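You operate a simulated robot arm through the tools that you are given. There is no shell and no other tool. Be economical: measure what you need, move in short steps, check, and stop when the job is done.

You run a simulated robot arm. Do the job below in one go: nothing can be reset, and whatever is moved stays where it is left.

TASK
Take the blue glass from the top of the sideboard and leave it on the teal coaster there.

Only the result counts: the job must be done as asked and must still hold three seconds after the hand-in. Knocking over, shifting, dropping, spilling or breaking anything else fails it.

THE ROBOT
A 7-joint arm with a two-finger parallel gripper, fixed in place. Base frame: the origin is at the foot of the arm, x ahead of it, y to its left, z up; the work surface is at about z = 850. Units: mm, rad, N and s.
With the tool pointing down near the work surface it reaches from about 240 to 680 mm from the base axis. Its first joint turns from -1.152 to 1.152 rad. Payload 2.4 kg.
The TCP is the grasp point between the finger pads, 30 mm short of the fingertips. In the tool frame z runs along the fingers and y along their closing line. The gripper opens to 94 mm. The fingers are 28 mm wide and 10 mm thick; the gripper's body (50 by 96 mm) begins 55 mm behind the TCP.
Orientation is told as [roll, pitch, yaw] about the base's x, y, z axes, in that order, counted from this pose: with the fingers straight down and closing along the base's y, the tool's x points along the base's -x, its y along +y and its z along -z.

THE INTERFACE
- The arm moves only by the tool servo_tool. Its argument "motion" is a list of rows, each a list of 2 entries, a list of its own where there are three numbers: the shift along the tool's x, y, z in mm, then the turn, a rotation vector about the tool's x, y, z in degrees. In form: [[[tx, ty, tz], [wx, wy, wz]], ...]. A call has 1 to 12 rows; each row shifts and turns the commanded pose from where the row before left it, along the tool's axes as they then stand. "hand" is the closure in counts, from 0 (fully open) to 255 (shut), set as the call begins (left out, the last holds). Rows are played at 5 a second. More than 50 mm and 0.15 rad between two rows, or a gripper value outside its range, and nothing of the call is played. Where a pose cannot be reached the arm comes as near as it can. A force on the tool above 40 N (or 10 N above the force at the start of the call, whichever is more), or a blocked arm, ends the call early, and 0.2 s more pass. The fingers move at their own pace (about 153 mm/s each) and stop on an object; they squeeze with about 27 N. The grip force told is the motor's: it shows also when the fingers shut on nothing. Time passes only in rows, and 0.2 s behind the last, so rows that do not move let the fingers close. It gives the time, the measured TCP pose, the force on the tool (base axes), the opening and the grip force at its end, in the units of the frame above (readings bear some noise).
- Cameras (640 x 400 px; columns grow to the right, rows downward): "scene" is fixed at [41.5, 474.7, 1453.1]; the picture's right is [-0.71, -0.70, 0.00], its down [-0.40, 0.40, -0.82] and it looks along [0.58, -0.59, -0.57] (base axes); focal length 361 px, centre (320, 200). "wrist" rides on the gripper at [76, 14, -102] in the tool frame; the picture's right is [-0.18, 0.98, 0.00], its down [-0.75, -0.14, -0.64] and it looks along [-0.63, -0.12, 0.77] (tool axes); focal length 243 px, centre (320, 200). There is no depth. A picture from a camera that has moved, and an enlarged one, comes with that camera's place and axes in the base frame and with its lens. The place of the scene camera against the robot may be out by one fixed shift of up to 12 mm in any direction.
- capture(camera): a new picture of that camera. It takes no simulated time.
- enlarge(camera, box): a new picture of the part [left, top, right, bottom] of that camera's present view, enlarged. It takes no simulated time.
- finish_job(): hands the job in; it is judged then, once.

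Work in short steps. Places have to be worked out from the pictures, the camera data and where the tool is seen: move nearer, look again, correct. Check each grasp and each placing, and mend what went wrong. You have 90 turns and 42 pictures in all, those below and enlarged ones among them. Open the gripper and draw the arm clear of the work before you hand the job in, unless the task says otherwise; then end with one line.

The tools are called after "Request:" by a JSON object that holds its "name" and its "arguments". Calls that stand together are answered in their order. servo_tool: Moves the arm, as the interface text tells. Its arguments: {"type":"object","properties":{"motion":{"type":"array","items":{"type":"array"}},"hand":{"type":"number"}},"required":["motion"]} The other tools are called the same way: capture (camera) takes a picture; enlarge (camera, box) takes an enlarged picture of a part of a camera's view; finish_job () hands the job in.

At the start:

```text
time: 0.0
eef_pos: [373.3, -72.1, 1098.0]
orientation: [0.001, 0.001, -0.001]
contact_force: [0.4, 0.9, -0.5]
finger_gap: 93.8
grip_force: 0.0
```

scene: 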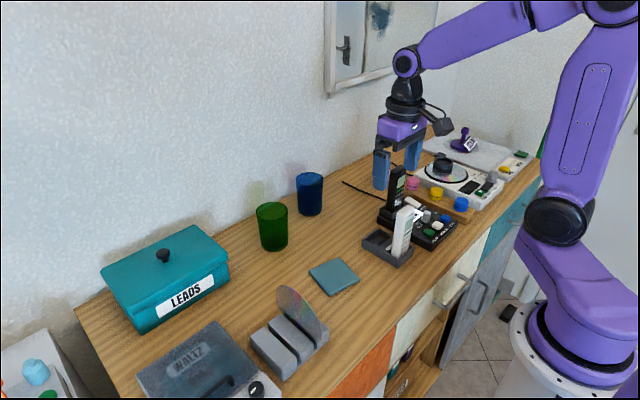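
wrist: 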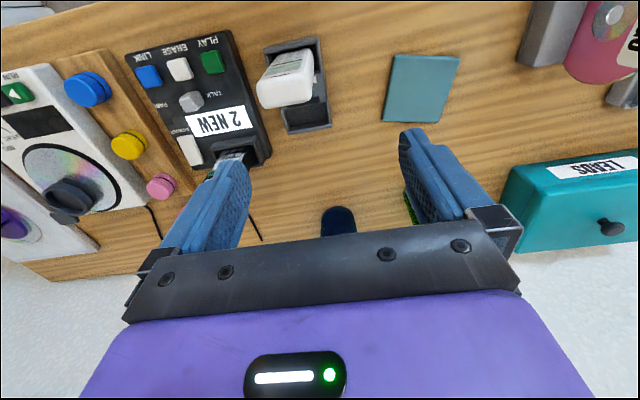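

The blue glass appears to stand near (640, -92) and the coaster near (415, 52). I'll go forward at height, staying short of the glass, and look again.

Request:
{"name": "servo_tool", "arguments": {"motion": [[[-40, -5, 0], [0, 0, 0]], [[-40, -5, 0], [0, 0, 0]], [[-40, -5, 0], [0, 0, 0]], [[0, 0, 0], [0, 0, 0]]], "hand": 0}}

Request:
{"name": "capture", "arguments": {"camera": "wrist"}}

Request:
{"name": "enlarge", "arguments": {"camera": "scene", "box": [220, 140, 420, 300]}}

```text
time: 1.0
eef_pos: [493.9, -86.1, 1099.0]
orientation: [0.0, 0.001, 0.001]
contact_force: [-0.2, 0.0, 0.4]
finger_gap: 94.1
grip_force: 0.1
```

```text
39 pictures are left
camera wrist: at [417.1, -70.1, 1201.7], right [0.18, 0.98, 0.0], down [0.75, -0.14, 0.64], along [0.63, -0.12, -0.77], focal length 243 px, centre (320, 200)
```

wrist: 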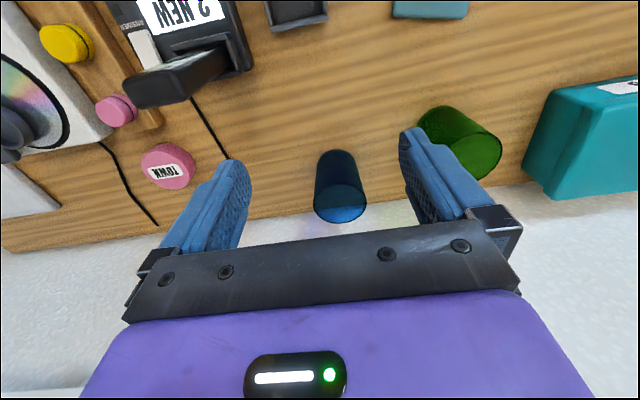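

```text
2.50 times, centred on (320, 220) of scene
camera zoom: at [41.5, 474.7, 1453.1], right [-0.71, -0.7, 0.0], down [-0.4, 0.4, -0.82], along [0.58, -0.59, -0.57], focal length 903 px, centre (320, 150)
```

zoom: 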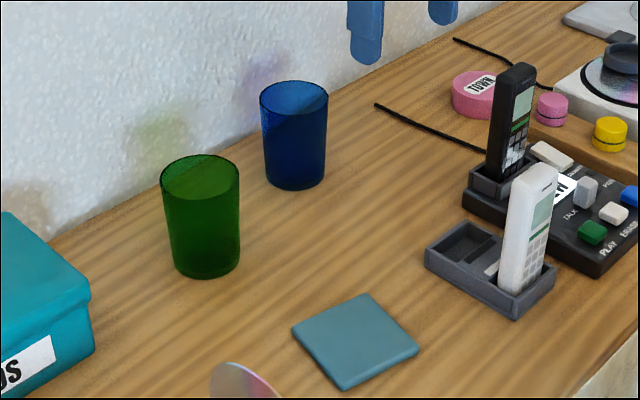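

From the wrist view, the rim (about 72 mm wide) and the base both put the glass centre near (636, -84). I'll move above it at height, come down to just above the rim, and look again.

Request:
{"name": "servo_tool", "arguments": {"motion": [[[-40, 0, 0], [0, 0, 0]], [[-40, 0, 0], [0, 0, 0]], [[-40, 2, 0], [0, 0, 0]], [[-22, 0, 20], [0, 0, 0]], [[0, 0, 40], [0, 0, 0]], [[0, 0, 30], [0, 0, 0]], [[0, 0, 0], [0, 0, 0]]]}}

Request:
{"name": "capture", "arguments": {"camera": "wrist"}}

Request:
{"name": "enlarge", "arguments": {"camera": "scene", "box": [220, 100, 420, 260]}}

```text
time: 2.6
eef_pos: [635.6, -82.1, 1006.7]
orientation: [-0.001, 0.001, -0.001]
contact_force: [-0.1, -0.6, -0.3]
finger_gap: 93.9
grip_force: 0.1
```

```text
37 pictures are left
camera wrist: at [558.5, -67.2, 1110.1], right [0.18, 0.98, 0.0], down [0.75, -0.14, 0.64], along [0.63, -0.12, -0.77], focal length 243 px, centre (320, 200)
```

wrist: 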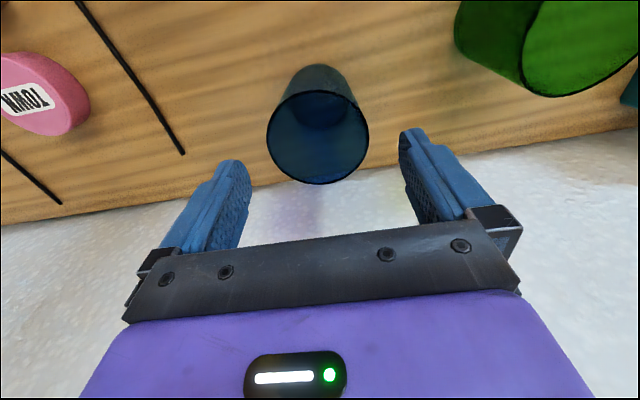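

```text
2.50 times, centred on (320, 180) of scene
camera zoom: at [41.5, 474.7, 1453.1], right [-0.71, -0.7, 0.0], down [-0.4, 0.4, -0.82], along [0.58, -0.59, -0.57], focal length 903 px, centre (320, 250)
```

zoom: 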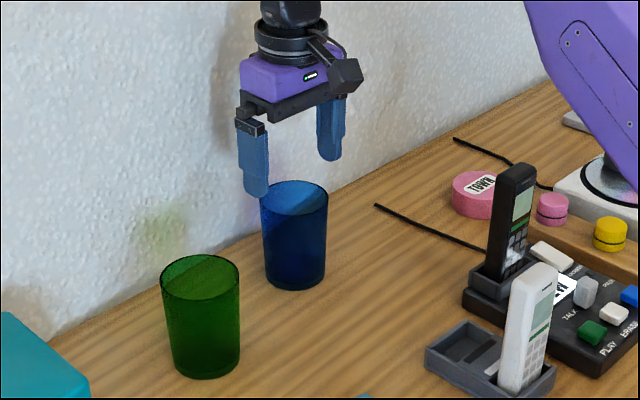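

The rim now works out at (633, -83), so the tool is centred over the glass. I'll descend to about z = 908.

Request:
{"name": "servo_tool", "arguments": {"motion": [[[2, -1, 25], [0, 0, 0]], [[0, 0, 25], [0, 0, 0]], [[0, 0, 25], [0, 0, 0]], [[0, 0, 23], [0, 0, 0]], [[0, 0, 0], [0, 0, 0]]]}}

Request:
{"name": "capture", "arguments": {"camera": "wrist"}}

Request:
{"name": "enlarge", "arguments": {"camera": "scene", "box": [220, 120, 420, 280]}}

```text
time: 3.8
eef_pos: [633.4, -83.3, 911.4]
orientation: [0.002, -0.001, -0.001]
contact_force: [0.4, -0.4, 0.1]
finger_gap: 94.0
grip_force: 0.1
```

```text
35 pictures are left
camera wrist: at [557.1, -68.7, 1012.8], right [0.18, 0.98, 0.0], down [0.75, -0.14, 0.64], along [0.63, -0.12, -0.77], focal length 243 px, centre (320, 200)
```

wrist: 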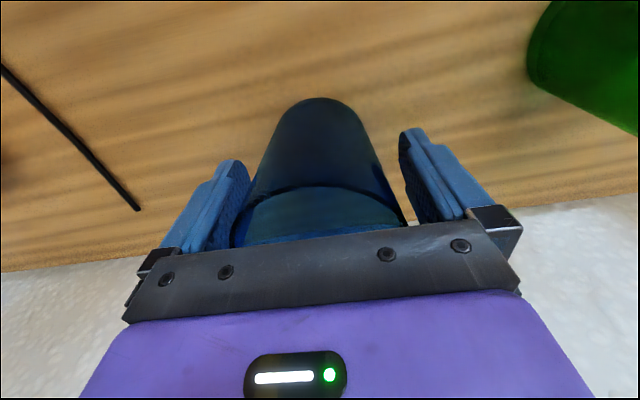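

```text
2.50 times, centred on (320, 200) of scene
camera zoom: at [41.5, 474.7, 1453.1], right [-0.71, -0.7, 0.0], down [-0.4, 0.4, -0.82], along [0.58, -0.59, -0.57], focal length 903 px, centre (320, 200)
```

zoom: 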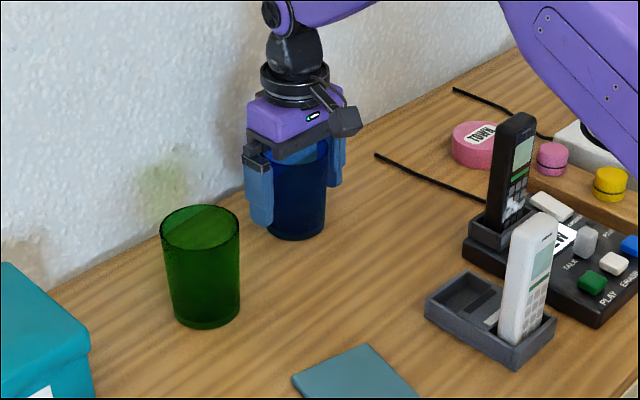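

The fingers straddle the glass and the body is clear of the rim. I'll close partway (target narrower than the glass) and check the grip.

Request:
{"name": "servo_tool", "arguments": {"motion": [[[0, 0, 0], [0, 0, 0]], [[0, 0, 0], [0, 0, 0]], [[0, 0, 0], [0, 0, 0]], [[0, 0, 0], [0, 0, 0]]], "hand": 120}}

```text
time: 4.8
eef_pos: [633.6, -84.6, 910.8]
orientation: [0.0, 0.001, 0.001]
contact_force: [-0.4, 0.8, 1.0]
finger_gap: 73.6
grip_force: 26.6
```

The grip is firm (gap 73.6 mm, 26.6 N). I'll lift slowly.

Request:
{"name": "servo_tool", "arguments": {"motion": [[[0, 0, -8], [0, 0, 0]], [[0, 0, -14], [0, 0, 0]], [[0, 0, -20], [0, 0, 0]], [[0, 0, -20], [0, 0, 0]], [[0, 0, -20], [0, 0, 0]], [[0, 0, -20], [0, 0, 0]], [[0, 0, -8], [0, 0, 0]], [[0, 0, 0], [0, 0, 0]]]}}

Request:
{"name": "capture", "arguments": {"camera": "scene"}}

```text
time: 6.6
eef_pos: [632.7, -85.5, 1020.5]
orientation: [0.0, 0.0, 0.0]
contact_force: [0.6, 0.1, -2.9]
finger_gap: 73.4
grip_force: 27.1
```

```text
33 pictures are left
```

scene: 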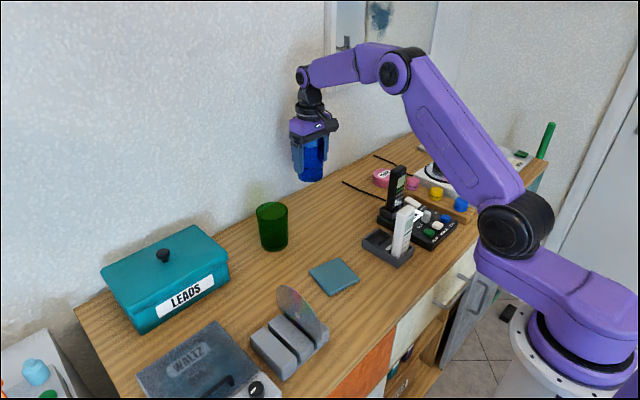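

The glass is held cleanly. I'll carry it back first, then left toward the coaster, keeping away from the green glass.

Request:
{"name": "servo_tool", "arguments": {"motion": [[[10, 0, 0], [0, 0, 0]], [[20, 0, 0], [0, 0, 0]], [[25, 5, 0], [0, 0, 0]], [[25, 10, 0], [0, 0, 0]], [[25, 15, 0], [0, 0, 0]], [[25, 20, 0], [0, 0, 0]], [[25, 20, 0], [0, 0, 0]], [[25, 20, 0], [0, 0, 0]], [[20, 20, 0], [0, 0, 0]], [[12, 18, 0], [0, 0, 0]], [[7, 12, 0], [0, 0, 0]], [[0, 0, 0], [0, 0, 0]]]}}

Request:
{"name": "capture", "arguments": {"camera": "wrist"}}

Request:
{"name": "capture", "arguments": {"camera": "scene"}}

```text
time: 9.2
eef_pos: [413.8, 55.6, 1020.4]
orientation: [-0.001, 0.0, 0.001]
contact_force: [-0.6, 0.5, -2.9]
finger_gap: 73.9
grip_force: 27.2
```

```text
32 pictures are left
camera wrist: at [337.1, 70.8, 1122.5], right [0.18, 0.98, 0.0], down [0.75, -0.14, 0.64], along [0.63, -0.12, -0.77], focal length 243 px, centre (320, 200)
```

wrist: 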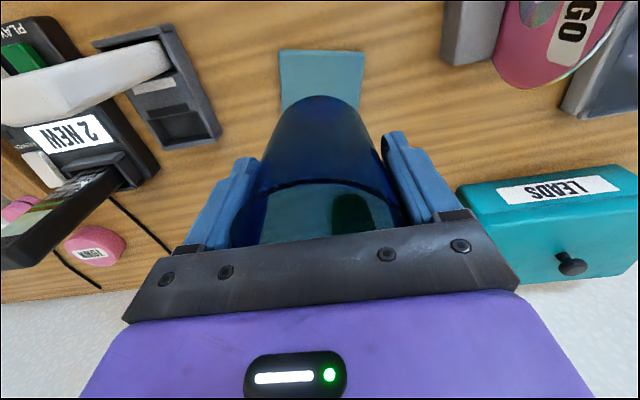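

```text
31 pictures are left
```

scene: 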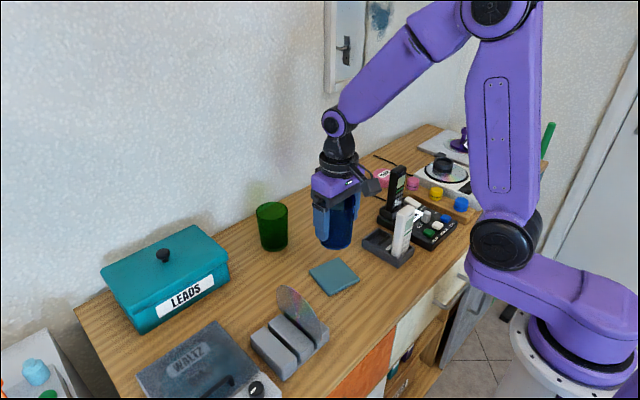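

The wrist view puts the coaster, about 82 mm square, at (416, 57), and the held glass is centred near x = 416. Laterally it is aligned, so I'll lower it to just above the coaster.

Request:
{"name": "servo_tool", "arguments": {"motion": [[[-1, 1, 15], [0, 0, 0]], [[0, 0, 20], [0, 0, 0]], [[0, 0, 20], [0, 0, 0]], [[0, 0, 20], [0, 0, 0]], [[0, 0, 12], [0, 0, 0]], [[0, 0, 0], [0, 0, 0]]]}}

Request:
{"name": "capture", "arguments": {"camera": "wrist"}}

Request:
{"name": "enlarge", "arguments": {"camera": "scene", "box": [260, 180, 420, 308]}}

```text
time: 10.6
eef_pos: [415.5, 55.0, 933.1]
orientation: [0.0, -0.001, -0.001]
contact_force: [-0.2, -1.0, -1.9]
finger_gap: 73.4
grip_force: 27.4
```

```text
30 pictures are left
camera wrist: at [338.8, 70.6, 1035.7], right [0.18, 0.98, 0.0], down [0.75, -0.14, 0.64], along [0.63, -0.12, -0.77], focal length 243 px, centre (320, 200)
```

wrist: 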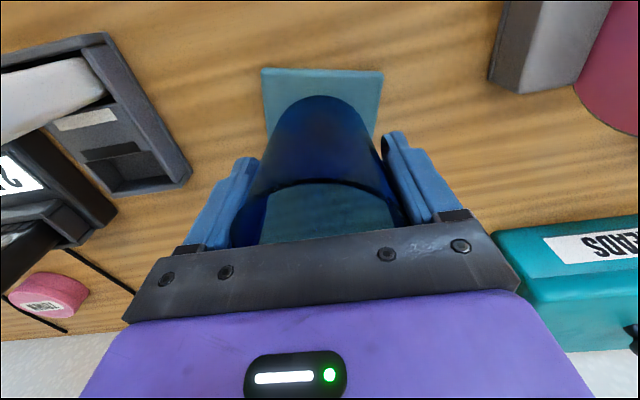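

```text
3.12 times, centred on (340, 244) of scene
camera zoom: at [41.5, 474.7, 1453.1], right [-0.71, -0.7, 0.0], down [-0.4, 0.4, -0.82], along [0.58, -0.59, -0.57], focal length 1129 px, centre (258, 62)
```

zoom: 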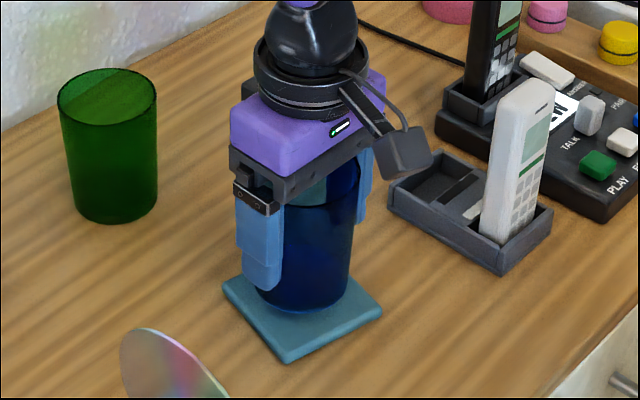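

Recomputed from its near corners, the coaster centre is (416.5, 57), so I'll shift 2 mm in y. Then I'll lower in small steps and watch for contact.

Request:
{"name": "servo_tool", "arguments": {"motion": [[[-1, 2, 4], [0, 0, 0]], [[0, 0, 4], [0, 0, 0]], [[0, 0, 3], [0, 0, 0]], [[0, 0, 1], [0, 0, 0]], [[0, 0, 0], [0, 0, 0]]]}}

Request:
{"name": "enlarge", "arguments": {"camera": "scene", "box": [300, 240, 370, 296]}}

```text
time: 11.8
eef_pos: [415.8, 58.8, 919.9]
orientation: [0.002, 0.001, 0.0]
contact_force: [-1.3, -0.4, 1.5]
finger_gap: 73.6
grip_force: 27.5
```

```text
7.14 times, centred on (335, 268) of scene
camera zoom: at [41.4, 474.7, 1453.1], right [-0.71, -0.7, 0.0], down [-0.4, 0.4, -0.82], along [0.58, -0.59, -0.57], focal length 2580 px, centre (213, -286)
```

zoom: 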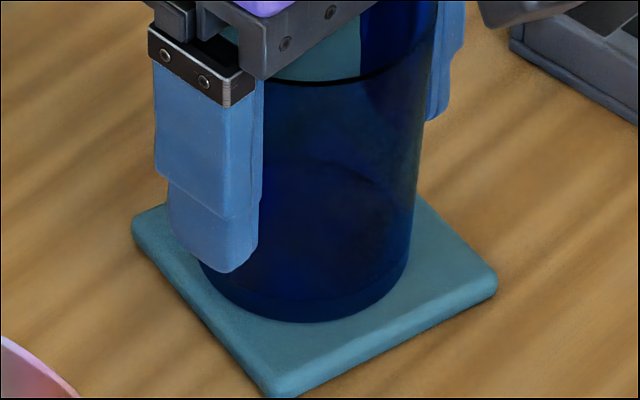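

The glass is at or very near contact and sits about 3 mm off-centre toward +x and +y. I'll raise it a little, correct, and lower again.

Request:
{"name": "servo_tool", "arguments": {"motion": [[[0, 0, -3], [0, 0, 0]], [[1.5, -2, 0], [0, 0, 0]], [[0, 0, 0], [0, 0, 0]], [[0, 0, 2], [0, 0, 0]], [[0, 0, 1], [0, 0, 0]], [[0, 0, 0], [0, 0, 0]]]}}

```text
time: 13.2
eef_pos: [413.7, 55.7, 920.2]
orientation: [0.001, -0.001, -0.001]
contact_force: [-0.3, -0.9, -0.2]
finger_gap: 73.5
grip_force: 27.2
```

The force is still near free-hanging, so I'll lower by single millimetres.

Request:
{"name": "servo_tool", "arguments": {"motion": [[[0, 0, 1], [0, 0, 0]], [[0, 0, 0], [0, 0, 0]]]}}

Request:
{"name": "servo_tool", "arguments": {"motion": [[[0, 0, 1], [0, 0, 0]], [[0, 0, 0], [0, 0, 0]]]}}

```text
time: 13.8
eef_pos: [415.7, 56.1, 919.6]
orientation: [0.0, -0.004, -0.001]
contact_force: [-0.7, -1.0, 12.9]
finger_gap: 73.5
grip_force: 27.5
```

```text
time: 14.4
eef_pos: [414.4, 55.2, 918.5]
orientation: [0.0, -0.003, 0.001]
contact_force: [3.7, -0.5, 16.0]
finger_gap: 73.4
grip_force: 26.7
```

It has made contact, at 13–16 N upward. I'll ease up 1 mm and check its placing before release.

Request:
{"name": "servo_tool", "arguments": {"motion": [[[0, 0, -1.2], [0, 0, 0]], [[0, 0, 0], [0, 0, 0]]]}}

Request:
{"name": "enlarge", "arguments": {"camera": "scene", "box": [300, 240, 370, 296]}}

```text
time: 15.0
eef_pos: [413.8, 55.7, 917.9]
orientation: [0.0, 0.003, 0.001]
contact_force: [0.1, -1.4, -1.1]
finger_gap: 73.3
grip_force: 27.2
```

```text
7.14 times, centred on (335, 268) of scene
camera zoom: at [41.5, 474.7, 1453.1], right [-0.71, -0.7, 0.0], down [-0.4, 0.4, -0.82], along [0.58, -0.59, -0.57], focal length 2580 px, centre (213, -286)
```

zoom: 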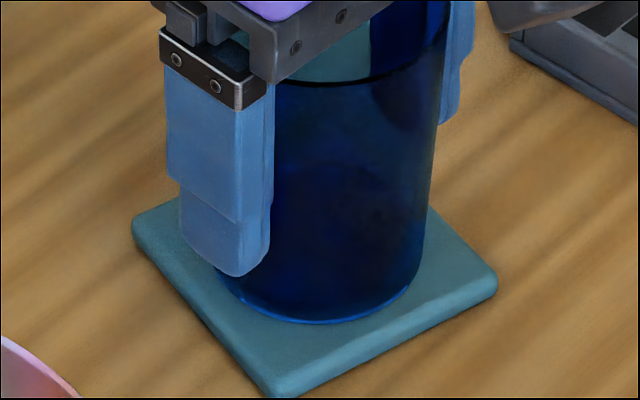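

The glass is centred and essentially resting on the coaster. I'll open the gripper.

Request:
{"name": "servo_tool", "arguments": {"motion": [[[0, 0, 0.3], [0, 0, 0]], [[0, 0, 0], [0, 0, 0]], [[0, 0, 0], [0, 0, 0]]], "hand": 0}}

Request:
{"name": "capture", "arguments": {"camera": "wrist"}}

```text
time: 15.8
eef_pos: [415.5, 55.8, 920.2]
orientation: [0.001, 0.001, 0.0]
contact_force: [-0.6, 0.4, 0.2]
finger_gap: 94.0
grip_force: 0.1
```

```text
26 pictures are left
camera wrist: at [338.2, 71.2, 1021.7], right [0.18, 0.98, 0.0], down [0.75, -0.14, 0.64], along [0.63, -0.12, -0.77], focal length 243 px, centre (320, 200)
```

wrist: 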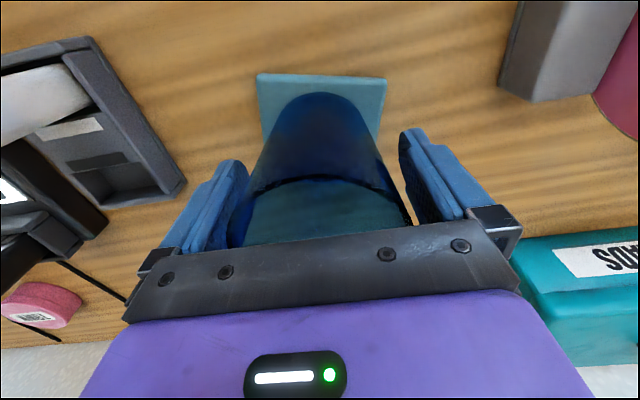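

The fingers are open and clear on both sides. I'll go straight up and verify.

Request:
{"name": "servo_tool", "arguments": {"motion": [[[0, 0, -10], [0, 0, 0]], [[0, 0, -20], [0, 0, 0]], [[0, 0, -30], [0, 0, 0]], [[0, 0, -40], [0, 0, 0]], [[0, 0, -40], [0, 0, 0]], [[0, 0, -40], [0, 0, 0]], [[0, 0, 0], [0, 0, 0]]]}}

Request:
{"name": "capture", "arguments": {"camera": "scene"}}

Request:
{"name": "capture", "arguments": {"camera": "wrist"}}

```text
time: 17.4
eef_pos: [411.7, 55.7, 1100.8]
orientation: [-0.001, 0.001, 0.0]
contact_force: [-0.1, -0.1, -0.6]
finger_gap: 94.1
grip_force: 0.0
```

```text
25 pictures are left
```

scene: 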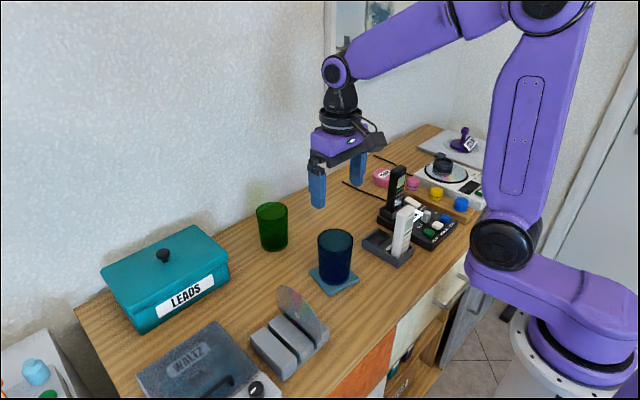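

```text
24 pictures are left
camera wrist: at [336.5, 71.5, 1202.7], right [0.18, 0.98, 0.0], down [0.75, -0.14, 0.64], along [0.63, -0.12, -0.77], focal length 243 px, centre (320, 200)
```

wrist: 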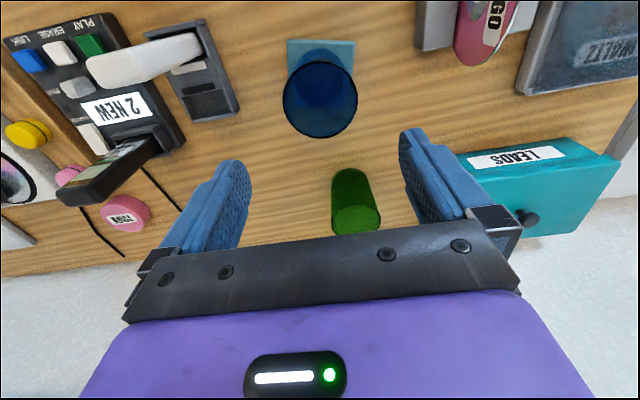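

The glass stands upright on the coaster, nothing else has moved, and the arm is clear. Handing in.

Request:
{"name": "finish_job", "arguments": {}}

```text
The job is handed in.
```

The blue glass is standing upright, centred on the teal coaster, with the gripper open and the arm clear; nothing else was moved.
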